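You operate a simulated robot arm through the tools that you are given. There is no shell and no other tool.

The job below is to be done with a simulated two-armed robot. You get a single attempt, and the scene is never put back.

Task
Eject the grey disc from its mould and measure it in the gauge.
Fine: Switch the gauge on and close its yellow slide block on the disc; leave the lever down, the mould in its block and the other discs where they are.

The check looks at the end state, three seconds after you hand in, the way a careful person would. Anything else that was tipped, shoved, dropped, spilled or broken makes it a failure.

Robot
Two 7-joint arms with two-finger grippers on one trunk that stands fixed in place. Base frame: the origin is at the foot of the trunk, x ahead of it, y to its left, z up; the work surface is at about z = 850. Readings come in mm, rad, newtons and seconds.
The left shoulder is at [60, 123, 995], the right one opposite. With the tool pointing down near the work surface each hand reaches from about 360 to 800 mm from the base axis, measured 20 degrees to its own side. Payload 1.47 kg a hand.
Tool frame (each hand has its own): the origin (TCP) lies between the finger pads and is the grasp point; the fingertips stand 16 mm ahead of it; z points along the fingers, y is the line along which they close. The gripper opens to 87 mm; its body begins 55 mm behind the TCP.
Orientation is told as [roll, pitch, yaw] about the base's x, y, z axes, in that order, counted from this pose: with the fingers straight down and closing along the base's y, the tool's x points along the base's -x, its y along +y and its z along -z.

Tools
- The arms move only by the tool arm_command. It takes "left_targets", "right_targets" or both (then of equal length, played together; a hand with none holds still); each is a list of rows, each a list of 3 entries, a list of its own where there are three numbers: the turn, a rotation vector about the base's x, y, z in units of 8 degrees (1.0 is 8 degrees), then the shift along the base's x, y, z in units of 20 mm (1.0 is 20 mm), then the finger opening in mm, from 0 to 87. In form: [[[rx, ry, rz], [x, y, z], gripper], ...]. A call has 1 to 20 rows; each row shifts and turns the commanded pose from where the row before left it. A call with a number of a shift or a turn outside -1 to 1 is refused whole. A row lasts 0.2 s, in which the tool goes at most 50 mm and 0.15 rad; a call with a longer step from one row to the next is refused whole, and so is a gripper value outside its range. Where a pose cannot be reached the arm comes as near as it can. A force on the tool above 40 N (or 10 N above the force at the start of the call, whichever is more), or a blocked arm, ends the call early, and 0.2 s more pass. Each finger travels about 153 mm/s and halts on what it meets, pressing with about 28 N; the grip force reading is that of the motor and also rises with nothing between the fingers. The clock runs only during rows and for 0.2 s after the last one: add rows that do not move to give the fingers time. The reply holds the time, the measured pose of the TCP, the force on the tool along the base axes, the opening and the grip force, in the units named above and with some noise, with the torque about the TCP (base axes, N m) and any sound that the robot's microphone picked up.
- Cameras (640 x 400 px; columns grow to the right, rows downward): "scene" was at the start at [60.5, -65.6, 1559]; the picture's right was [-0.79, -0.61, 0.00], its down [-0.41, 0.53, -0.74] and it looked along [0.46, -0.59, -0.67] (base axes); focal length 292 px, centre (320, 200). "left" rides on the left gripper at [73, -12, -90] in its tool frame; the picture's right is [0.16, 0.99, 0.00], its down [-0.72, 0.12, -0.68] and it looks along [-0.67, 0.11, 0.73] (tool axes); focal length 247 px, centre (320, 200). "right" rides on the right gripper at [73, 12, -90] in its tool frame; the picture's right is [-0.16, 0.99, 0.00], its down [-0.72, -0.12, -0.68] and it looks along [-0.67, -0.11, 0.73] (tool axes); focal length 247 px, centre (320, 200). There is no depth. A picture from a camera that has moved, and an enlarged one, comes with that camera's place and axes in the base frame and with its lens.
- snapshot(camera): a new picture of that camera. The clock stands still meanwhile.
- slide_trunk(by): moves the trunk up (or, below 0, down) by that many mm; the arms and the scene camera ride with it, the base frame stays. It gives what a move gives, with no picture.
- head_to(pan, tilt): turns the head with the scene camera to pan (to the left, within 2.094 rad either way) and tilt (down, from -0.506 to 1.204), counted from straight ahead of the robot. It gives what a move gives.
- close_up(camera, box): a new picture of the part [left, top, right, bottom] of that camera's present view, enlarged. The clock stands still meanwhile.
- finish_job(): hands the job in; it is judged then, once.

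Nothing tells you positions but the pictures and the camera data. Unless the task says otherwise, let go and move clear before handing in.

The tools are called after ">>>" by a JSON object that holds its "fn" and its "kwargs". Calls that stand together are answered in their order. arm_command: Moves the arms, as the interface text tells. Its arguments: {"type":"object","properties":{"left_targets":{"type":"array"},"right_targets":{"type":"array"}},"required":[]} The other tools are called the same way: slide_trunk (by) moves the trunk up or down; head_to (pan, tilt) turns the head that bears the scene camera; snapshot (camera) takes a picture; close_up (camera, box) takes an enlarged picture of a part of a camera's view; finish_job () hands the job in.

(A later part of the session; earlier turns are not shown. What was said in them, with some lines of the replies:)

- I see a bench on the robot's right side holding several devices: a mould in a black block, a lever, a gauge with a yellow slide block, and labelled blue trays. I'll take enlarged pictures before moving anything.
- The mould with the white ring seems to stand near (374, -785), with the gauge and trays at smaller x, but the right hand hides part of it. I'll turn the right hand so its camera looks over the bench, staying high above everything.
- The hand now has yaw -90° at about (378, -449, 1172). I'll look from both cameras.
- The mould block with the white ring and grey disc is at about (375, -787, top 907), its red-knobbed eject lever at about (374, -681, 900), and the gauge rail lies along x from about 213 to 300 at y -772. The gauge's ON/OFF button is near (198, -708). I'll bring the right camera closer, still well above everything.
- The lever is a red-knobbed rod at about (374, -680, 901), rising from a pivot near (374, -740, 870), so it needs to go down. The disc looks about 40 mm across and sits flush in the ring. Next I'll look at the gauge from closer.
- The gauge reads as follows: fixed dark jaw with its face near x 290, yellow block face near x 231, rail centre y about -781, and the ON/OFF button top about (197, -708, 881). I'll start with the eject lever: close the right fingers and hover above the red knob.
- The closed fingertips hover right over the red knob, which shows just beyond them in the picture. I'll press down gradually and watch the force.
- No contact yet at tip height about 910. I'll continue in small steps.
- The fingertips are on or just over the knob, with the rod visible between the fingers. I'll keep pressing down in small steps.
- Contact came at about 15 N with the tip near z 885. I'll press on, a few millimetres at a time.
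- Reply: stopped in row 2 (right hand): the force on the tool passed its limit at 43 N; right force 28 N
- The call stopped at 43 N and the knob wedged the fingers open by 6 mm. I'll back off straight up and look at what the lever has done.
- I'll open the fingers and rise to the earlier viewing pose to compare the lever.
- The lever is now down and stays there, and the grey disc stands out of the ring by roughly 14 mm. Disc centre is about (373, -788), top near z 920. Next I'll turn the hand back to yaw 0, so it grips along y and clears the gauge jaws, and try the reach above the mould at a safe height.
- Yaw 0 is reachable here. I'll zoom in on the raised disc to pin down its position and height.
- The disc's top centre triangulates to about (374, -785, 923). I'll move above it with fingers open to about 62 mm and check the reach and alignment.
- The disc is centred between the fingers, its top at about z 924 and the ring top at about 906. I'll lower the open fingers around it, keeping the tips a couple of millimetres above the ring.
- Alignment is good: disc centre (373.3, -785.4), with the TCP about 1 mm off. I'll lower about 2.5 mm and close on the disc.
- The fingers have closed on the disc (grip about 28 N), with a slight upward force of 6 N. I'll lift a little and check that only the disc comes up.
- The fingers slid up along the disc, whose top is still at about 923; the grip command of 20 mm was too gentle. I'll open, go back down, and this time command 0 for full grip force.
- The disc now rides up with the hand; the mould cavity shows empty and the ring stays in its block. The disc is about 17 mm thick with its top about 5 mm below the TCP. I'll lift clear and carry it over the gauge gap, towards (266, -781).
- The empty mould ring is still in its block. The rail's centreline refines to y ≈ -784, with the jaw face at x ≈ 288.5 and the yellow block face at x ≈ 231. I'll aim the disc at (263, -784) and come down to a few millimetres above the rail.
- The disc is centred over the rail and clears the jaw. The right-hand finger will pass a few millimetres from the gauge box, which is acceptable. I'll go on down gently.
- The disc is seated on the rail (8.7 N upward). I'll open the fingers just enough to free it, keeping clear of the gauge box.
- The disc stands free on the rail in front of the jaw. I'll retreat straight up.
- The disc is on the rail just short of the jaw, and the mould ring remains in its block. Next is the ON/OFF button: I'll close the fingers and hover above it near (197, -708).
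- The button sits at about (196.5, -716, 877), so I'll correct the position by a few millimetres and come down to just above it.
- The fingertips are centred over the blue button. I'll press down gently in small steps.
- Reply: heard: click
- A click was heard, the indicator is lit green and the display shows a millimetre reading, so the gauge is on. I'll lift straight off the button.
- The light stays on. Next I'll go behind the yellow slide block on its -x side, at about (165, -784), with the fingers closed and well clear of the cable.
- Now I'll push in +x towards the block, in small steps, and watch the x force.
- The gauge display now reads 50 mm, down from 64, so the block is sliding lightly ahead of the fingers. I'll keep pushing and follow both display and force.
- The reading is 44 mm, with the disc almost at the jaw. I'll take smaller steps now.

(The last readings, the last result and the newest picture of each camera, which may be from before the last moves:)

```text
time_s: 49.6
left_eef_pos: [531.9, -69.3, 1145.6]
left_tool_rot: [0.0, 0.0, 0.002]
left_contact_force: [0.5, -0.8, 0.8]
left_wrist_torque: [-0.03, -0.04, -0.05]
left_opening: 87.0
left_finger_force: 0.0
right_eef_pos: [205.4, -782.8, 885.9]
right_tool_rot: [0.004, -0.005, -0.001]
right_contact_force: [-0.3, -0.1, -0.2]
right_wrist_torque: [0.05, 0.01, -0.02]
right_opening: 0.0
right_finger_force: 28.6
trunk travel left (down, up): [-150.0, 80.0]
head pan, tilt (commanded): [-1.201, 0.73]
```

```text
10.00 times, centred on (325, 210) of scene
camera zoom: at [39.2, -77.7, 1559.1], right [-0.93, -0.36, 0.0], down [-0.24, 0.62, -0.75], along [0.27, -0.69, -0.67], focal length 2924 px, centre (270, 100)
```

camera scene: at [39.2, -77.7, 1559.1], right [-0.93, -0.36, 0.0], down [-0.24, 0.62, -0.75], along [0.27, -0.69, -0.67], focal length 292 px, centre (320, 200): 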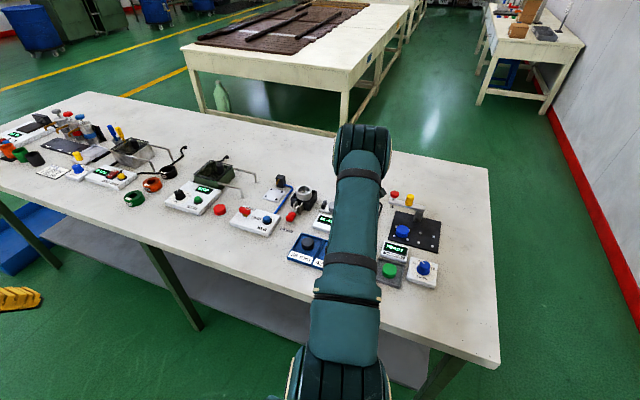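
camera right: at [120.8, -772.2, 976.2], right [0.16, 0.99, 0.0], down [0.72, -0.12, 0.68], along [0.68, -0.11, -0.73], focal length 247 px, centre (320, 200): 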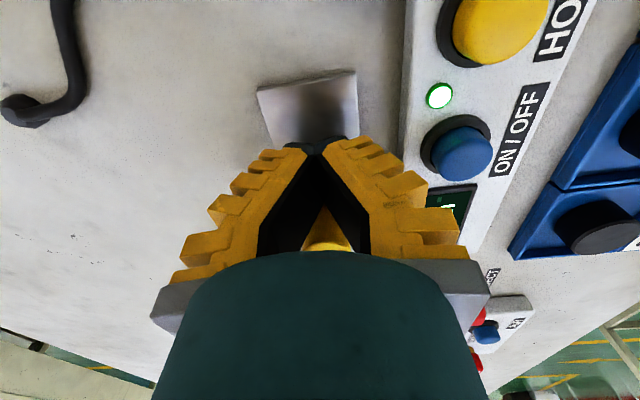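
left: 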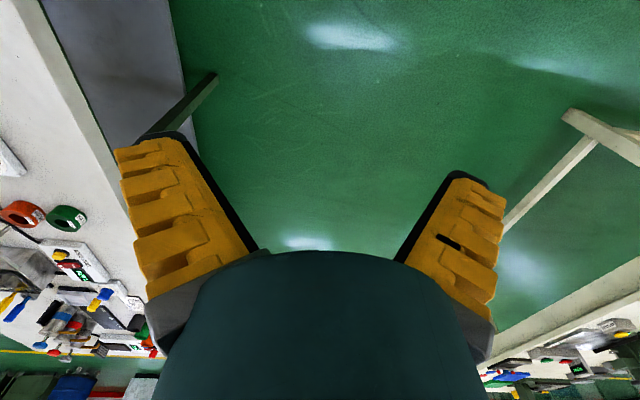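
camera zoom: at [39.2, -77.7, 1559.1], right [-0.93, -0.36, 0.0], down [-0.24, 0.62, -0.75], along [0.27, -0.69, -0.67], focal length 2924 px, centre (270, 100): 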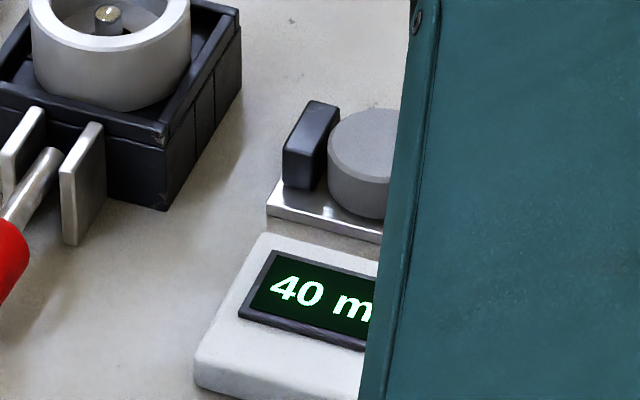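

>>> {"fn": "arm_command", "kwargs": {"right_targets": [[[0, 0, 0], [0.06, 0, 0], 0], [[0, 0, 0], [0, 0, 0], 0]]}}

>>> {"fn": "close_up", "kwargs": {"camera": "scene", "box": [300, 190, 350, 230]}}

```text
time_s: 50.2
left_eef_pos: [531.6, -69.4, 1146.3]
left_tool_rot: [0.001, 0.0, 0.0]
left_contact_force: [0.1, -0.4, 0.0]
left_wrist_torque: [0.0, -0.01, -0.01]
left_opening: 87.3
left_finger_force: 0.0
right_eef_pos: [205.8, -783.4, 886.9]
right_tool_rot: [0.003, -0.003, 0.0]
right_contact_force: [-0.7, -0.5, -0.1]
right_wrist_torque: [-0.01, -0.02, -0.01]
right_opening: 0.0
right_finger_force: 28.0
trunk travel left (down, up): [-150.0, 80.0]
head pan, tilt (commanded): [-1.201, 0.73]
```

```text
10.00 times, centred on (325, 210) of scene
camera zoom: at [39.2, -77.7, 1559.1], right [-0.93, -0.36, 0.0], down [-0.24, 0.62, -0.75], along [0.27, -0.69, -0.67], focal length 2924 px, centre (270, 100)
```

zoom: 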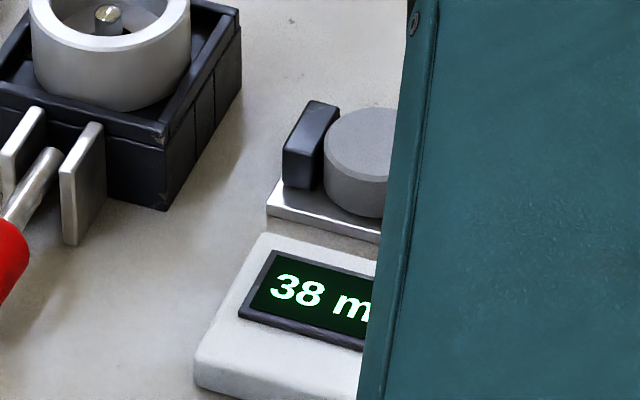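

>>> {"fn": "arm_command", "kwargs": {"right_targets": [[[0, 0, 0], [0.05, 0, 0], 0], [[0, 0, 0], [0, 0, 0], 0]]}}

>>> {"fn": "close_up", "kwargs": {"camera": "scene", "box": [300, 190, 350, 230]}}

```text
time_s: 50.8
left_eef_pos: [531.0, -68.7, 1146.3]
left_tool_rot: [0.001, 0.0, 0.001]
left_contact_force: [0.3, -0.3, -0.1]
left_wrist_torque: [-0.04, -0.01, 0.0]
left_opening: 86.7
left_finger_force: 0.0
right_eef_pos: [204.0, -783.3, 887.4]
right_tool_rot: [0.004, -0.006, -0.002]
right_contact_force: [-2.9, 0.6, -0.7]
right_wrist_torque: [0.05, 0.04, -0.01]
right_opening: 0.0
right_finger_force: 28.0
trunk travel left (down, up): [-150.0, 80.0]
head pan, tilt (commanded): [-1.201, 0.73]
```

```text
10.00 times, centred on (325, 210) of scene
camera zoom: at [39.0, -77.7, 1559.1], right [-0.93, -0.36, 0.0], down [-0.24, 0.62, -0.75], along [0.27, -0.69, -0.67], focal length 2924 px, centre (270, 100)
```

zoom: 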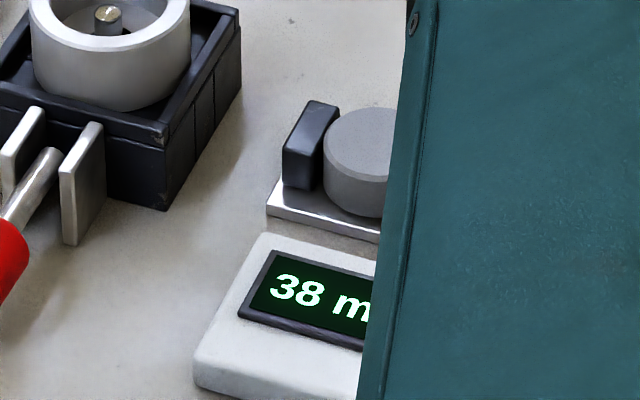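

The x force has started to rise (-2.9 N) at 38 mm. One more small nudge should seat the block firmly on the disc.

>>> {"fn": "arm_command", "kwargs": {"right_targets": [[[0, 0, 0], [0.04, 0, 0], 0], [[0, 0, 0], [0, 0, 0], 0]]}}

>>> {"fn": "close_up", "kwargs": {"camera": "scene", "box": [300, 190, 350, 230]}}

```text
time_s: 51.4
left_eef_pos: [532.1, -68.8, 1145.7]
left_tool_rot: [0.001, 0.0, 0.0]
left_contact_force: [0.4, 0.4, 0.3]
left_wrist_torque: [0.01, 0.0, 0.02]
left_opening: 87.1
left_finger_force: 0.0
right_eef_pos: [205.2, -783.3, 886.5]
right_tool_rot: [0.004, -0.005, 0.002]
right_contact_force: [-4.7, 0.2, -1.6]
right_wrist_torque: [-0.01, 0.08, -0.04]
right_opening: 0.0
right_finger_force: 28.0
trunk travel left (down, up): [-150.0, 80.0]
head pan, tilt (commanded): [-1.201, 0.73]
```

```text
10.00 times, centred on (325, 210) of scene
camera zoom: at [38.8, -78.0, 1559.1], right [-0.93, -0.36, 0.0], down [-0.24, 0.62, -0.75], along [0.27, -0.69, -0.67], focal length 2924 px, centre (270, 100)
```

zoom: 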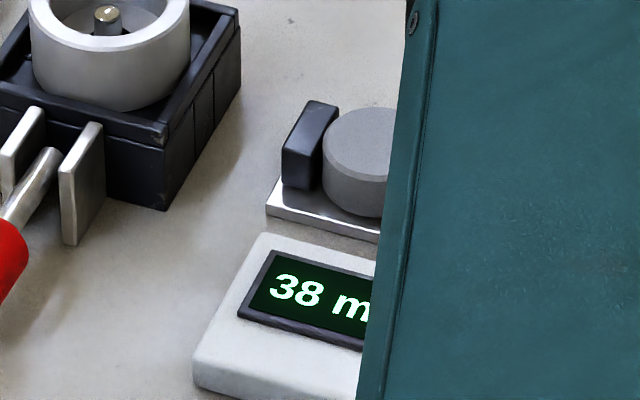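

The block is firmly closed on the disc, the gauge reads 38 mm and the force holds at about 5 N. I'll back off in -x, then rise clear.

>>> {"fn": "arm_command", "kwargs": {"right_targets": [[[0, 0, 0], [-0.3, 0, 0], 0], [[0, 0, 0], [-0.5, 0, 0], 0], [[0, 0, 0], [-0.5, 0, 0], 0], [[0, 0, 0], [0, 0, 0.6], 0], [[0, 0, 0], [0, 0, 1], 0], [[0, 0, 0], [0, 0, 1], 0], [[0, 0, 0], [0, 0, 1], 0], [[0, 0, 0], [0, 0, 1], 0], [[0, 0, 0], [0, 0, 1], 0], [[0, 0, 0], [0, 0.8, 0.8], 0], [[0, 0, 0], [0, 1, 0.8], 0], [[0, 0, 0], [0, 1, 0.8], 0], [[0, 0, 0], [0, 1, 0.8], 0], [[0, 0, 0], [0, 1, 0], 0], [[0, 0, 0], [0, 1, 0], 0], [[0, 0, 0], [0, 1, 0], 0], [[0, 0, 0], [0, 1, 0], 0]]}}

>>> {"fn": "snapshot", "kwargs": {"camera": "scene"}}

>>> {"fn": "snapshot", "kwargs": {"camera": "right"}}

```text
time_s: 55.0
left_eef_pos: [532.8, -68.6, 1146.7]
left_tool_rot: [0.001, 0.002, 0.0]
left_contact_force: [-0.2, 0.7, -0.6]
left_wrist_torque: [0.01, -0.03, 0.0]
left_opening: 87.2
left_finger_force: 0.0
right_eef_pos: [181.2, -625.7, 1063.9]
right_tool_rot: [0.002, -0.006, 0.001]
right_contact_force: [0.4, -1.4, -0.5]
right_wrist_torque: [-0.01, 0.01, 0.0]
right_opening: 0.0
right_finger_force: 28.1
trunk travel left (down, up): [-150.0, 80.0]
head pan, tilt (commanded): [-1.201, 0.73]
```

```text
taken
camera scene: at [39.2, -77.0, 1559.1], right [-0.93, -0.36, 0.0], down [-0.24, 0.62, -0.75], along [0.27, -0.7, -0.67], focal length 292 px, centre (320, 200)
```

scene: 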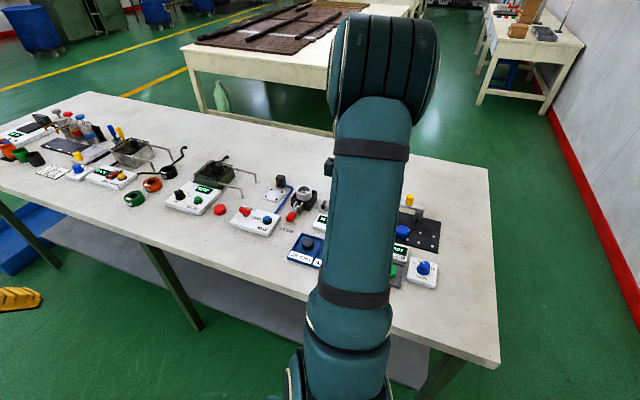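

```text
taken
camera right: at [108.4, -614.7, 1153.2], right [0.16, 0.99, 0.0], down [0.72, -0.12, 0.68], along [0.68, -0.11, -0.73], focal length 247 px, centre (320, 200)
```

right: 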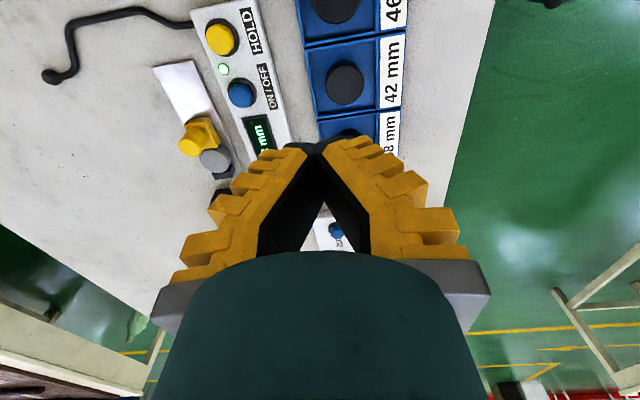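

>>> {"fn": "close_up", "kwargs": {"camera": "right", "box": [140, 40, 300, 200]}}

>>> {"fn": "close_up", "kwargs": {"camera": "scene", "box": [210, 160, 350, 280]}}

```text
2.50 times, centred on (220, 120) of right
camera zoom: at [108.4, -614.7, 1153.2], right [0.16, 0.99, 0.0], down [0.72, -0.12, 0.68], along [0.68, -0.11, -0.73], focal length 617 px, centre (570, 400)
```

zoom: 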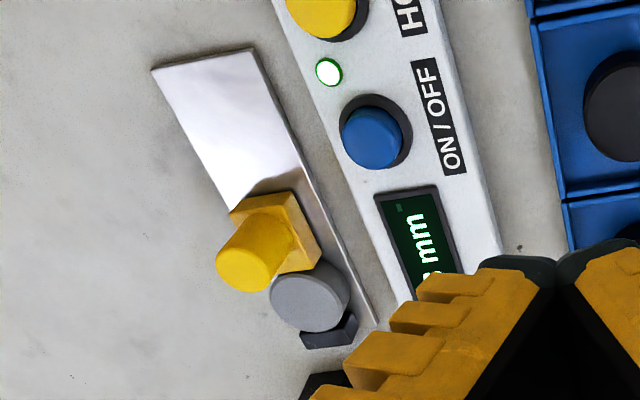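

```text
3.33 times, centred on (280, 220) of scene
camera zoom: at [39.2, -77.0, 1559.1], right [-0.93, -0.36, 0.0], down [-0.24, 0.62, -0.75], along [0.27, -0.7, -0.67], focal length 975 px, centre (453, 133)
```

zoom: 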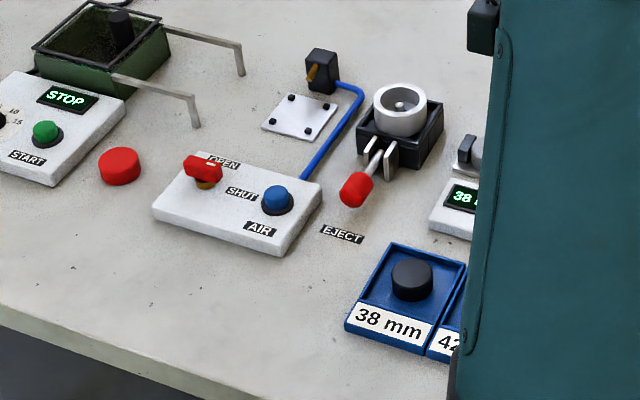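

The disc is held between the jaw and yellow block with 38 mm shown, the lever stays down and the mould ring is in its block. I'll move the arm back to roughly its starting place for a full final look.

>>> {"fn": "arm_command", "kwargs": {"right_targets": [[[0, 0, 0], [0, 1, 0.8], 20], [[0, 0, 0], [0, 1, 0.8], 40], [[0, 0, 0], [0.5, 1, 0.8], 60], [[0, 0, 0], [0.8, 1, 0.8], 80], [[0, 0, 0], [0.8, 1, 0.8], 80], [[0, 0, 0], [0.8, 1, 0.5], 80], [[0, 0, 0], [0.8, 0.8, 0], 80], [[0, 0, 0], [0.8, 0.8, 0], 80], [[0, 0, 0], [0, 0, 0], 80]]}}

>>> {"fn": "head_to", "kwargs": {"pan": -0.909, "tilt": 0.73}}

>>> {"fn": "snapshot", "kwargs": {"camera": "scene"}}

>>> {"fn": "snapshot", "kwargs": {"camera": "right"}}

```text
time_s: 57.0
left_eef_pos: [531.7, -69.8, 1145.6]
left_tool_rot: [0.0, 0.0, -0.002]
left_contact_force: [0.0, 1.4, -0.2]
left_wrist_torque: [-0.02, 0.02, 0.03]
left_opening: 86.7
left_finger_force: 0.1
right_eef_pos: [272.8, -473.0, 1155.4]
right_tool_rot: [0.002, -0.005, 0.001]
right_contact_force: [-0.1, 0.4, -1.2]
right_wrist_torque: [-0.02, 0.02, -0.04]
right_opening: 81.8
right_finger_force: 0.9
trunk travel left (down, up): [-150.0, 80.0]
head pan, tilt (commanded): [-1.201, 0.73]
```

```text
time_s: 57.8
left_eef_pos: [531.7, -69.4, 1146.1]
left_tool_rot: [0.0, 0.001, 0.001]
left_contact_force: [-0.6, 0.2, 0.2]
left_wrist_torque: [-0.01, 0.02, 0.02]
left_opening: 87.1
left_finger_force: 0.0
right_eef_pos: [273.2, -474.7, 1155.8]
right_tool_rot: [0.004, -0.007, 0.002]
right_contact_force: [0.2, 1.3, -0.8]
right_wrist_torque: [0.01, 0.0, -0.03]
right_opening: 81.7
right_finger_force: 1.2
trunk travel left (down, up): [-150.0, 80.0]
head pan, tilt (commanded): [-0.909, 0.73]
```

```text
taken
camera scene: at [60.4, -65.7, 1559.1], right [-0.79, -0.61, 0.0], down [-0.41, 0.53, -0.75], along [0.46, -0.59, -0.67], focal length 292 px, centre (320, 200)
```

scene: 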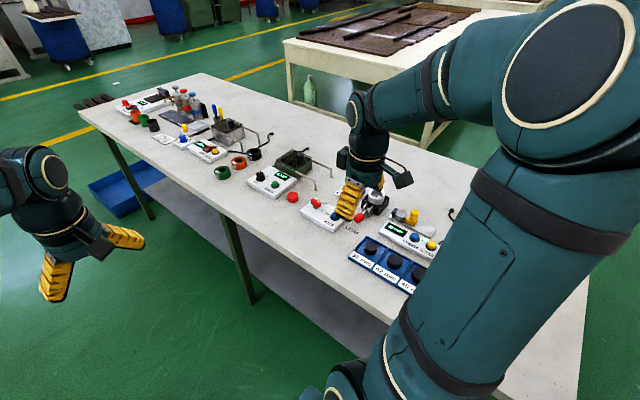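

```text
taken
camera right: at [199.3, -463.7, 1244.4], right [0.16, 0.99, 0.0], down [0.72, -0.12, 0.68], along [0.68, -0.11, -0.73], focal length 247 px, centre (320, 200)
```

right: 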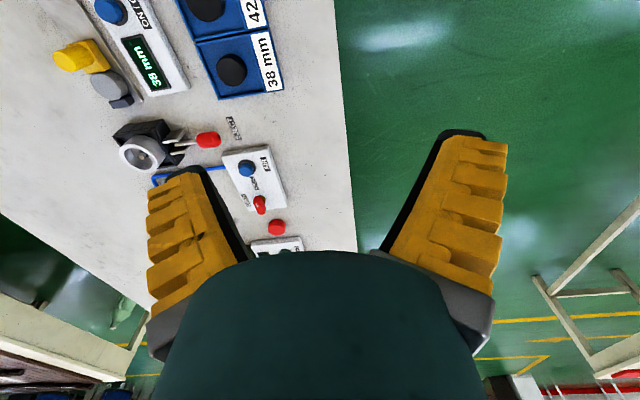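

>>> {"fn": "close_up", "kwargs": {"camera": "scene", "box": [330, 180, 460, 300]}}

>>> {"fn": "close_up", "kwargs": {"camera": "right", "box": [40, 0, 290, 240]}}

```text
3.33 times, centred on (395, 240) of scene
camera zoom: at [60.4, -65.7, 1559.1], right [-0.79, -0.61, 0.0], down [-0.41, 0.53, -0.75], along [0.46, -0.59, -0.67], focal length 975 px, centre (70, 67)
```

zoom: 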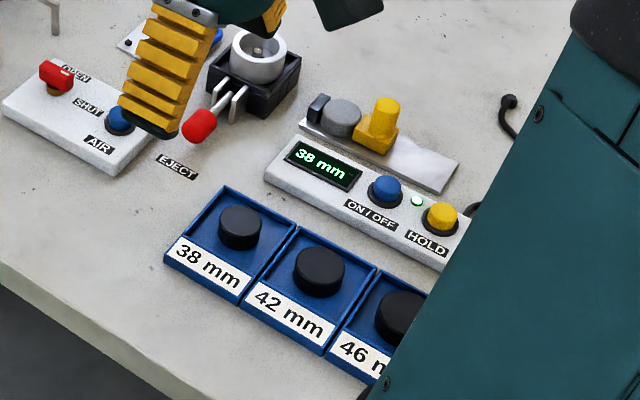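

```text
1.67 times, centred on (165, 120) of right
camera zoom: at [199.3, -463.7, 1244.4], right [0.16, 0.99, 0.0], down [0.72, -0.12, 0.68], along [0.68, -0.11, -0.73], focal length 412 px, centre (578, 333)
```

zoom: 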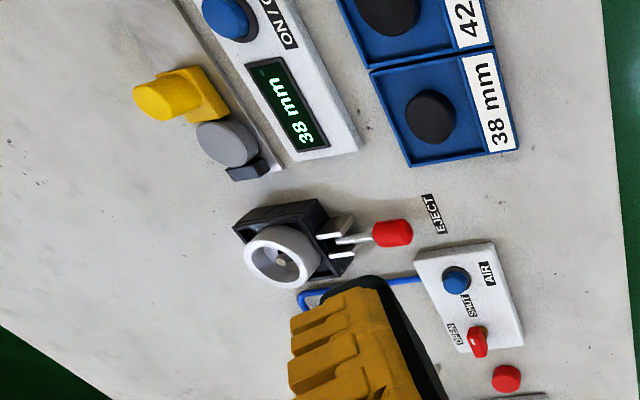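

The final pictures show the gauge on and reading 38 mm, with the yellow block closed on the grey disc. The lever is down, the mould is in its block, the other discs are untouched and both hands are clear. I'll hand the job in.

>>> {"fn": "finish_job", "kwargs": {}}

```text
The job is handed in.
```

The grey disc is out of its mould and sitting in the gauge. The gauge is on and reads 38 mm, with the yellow slide block closed against the disc.

In the final pictures the eject lever was down, the mould was in its block, the other discs were in their trays, and nothing else looked disturbed. My first grip on the disc slipped without lifting it; the second, at full grip force, held. I let go and moved both hands clear before handing in. No verdict on the check came back.
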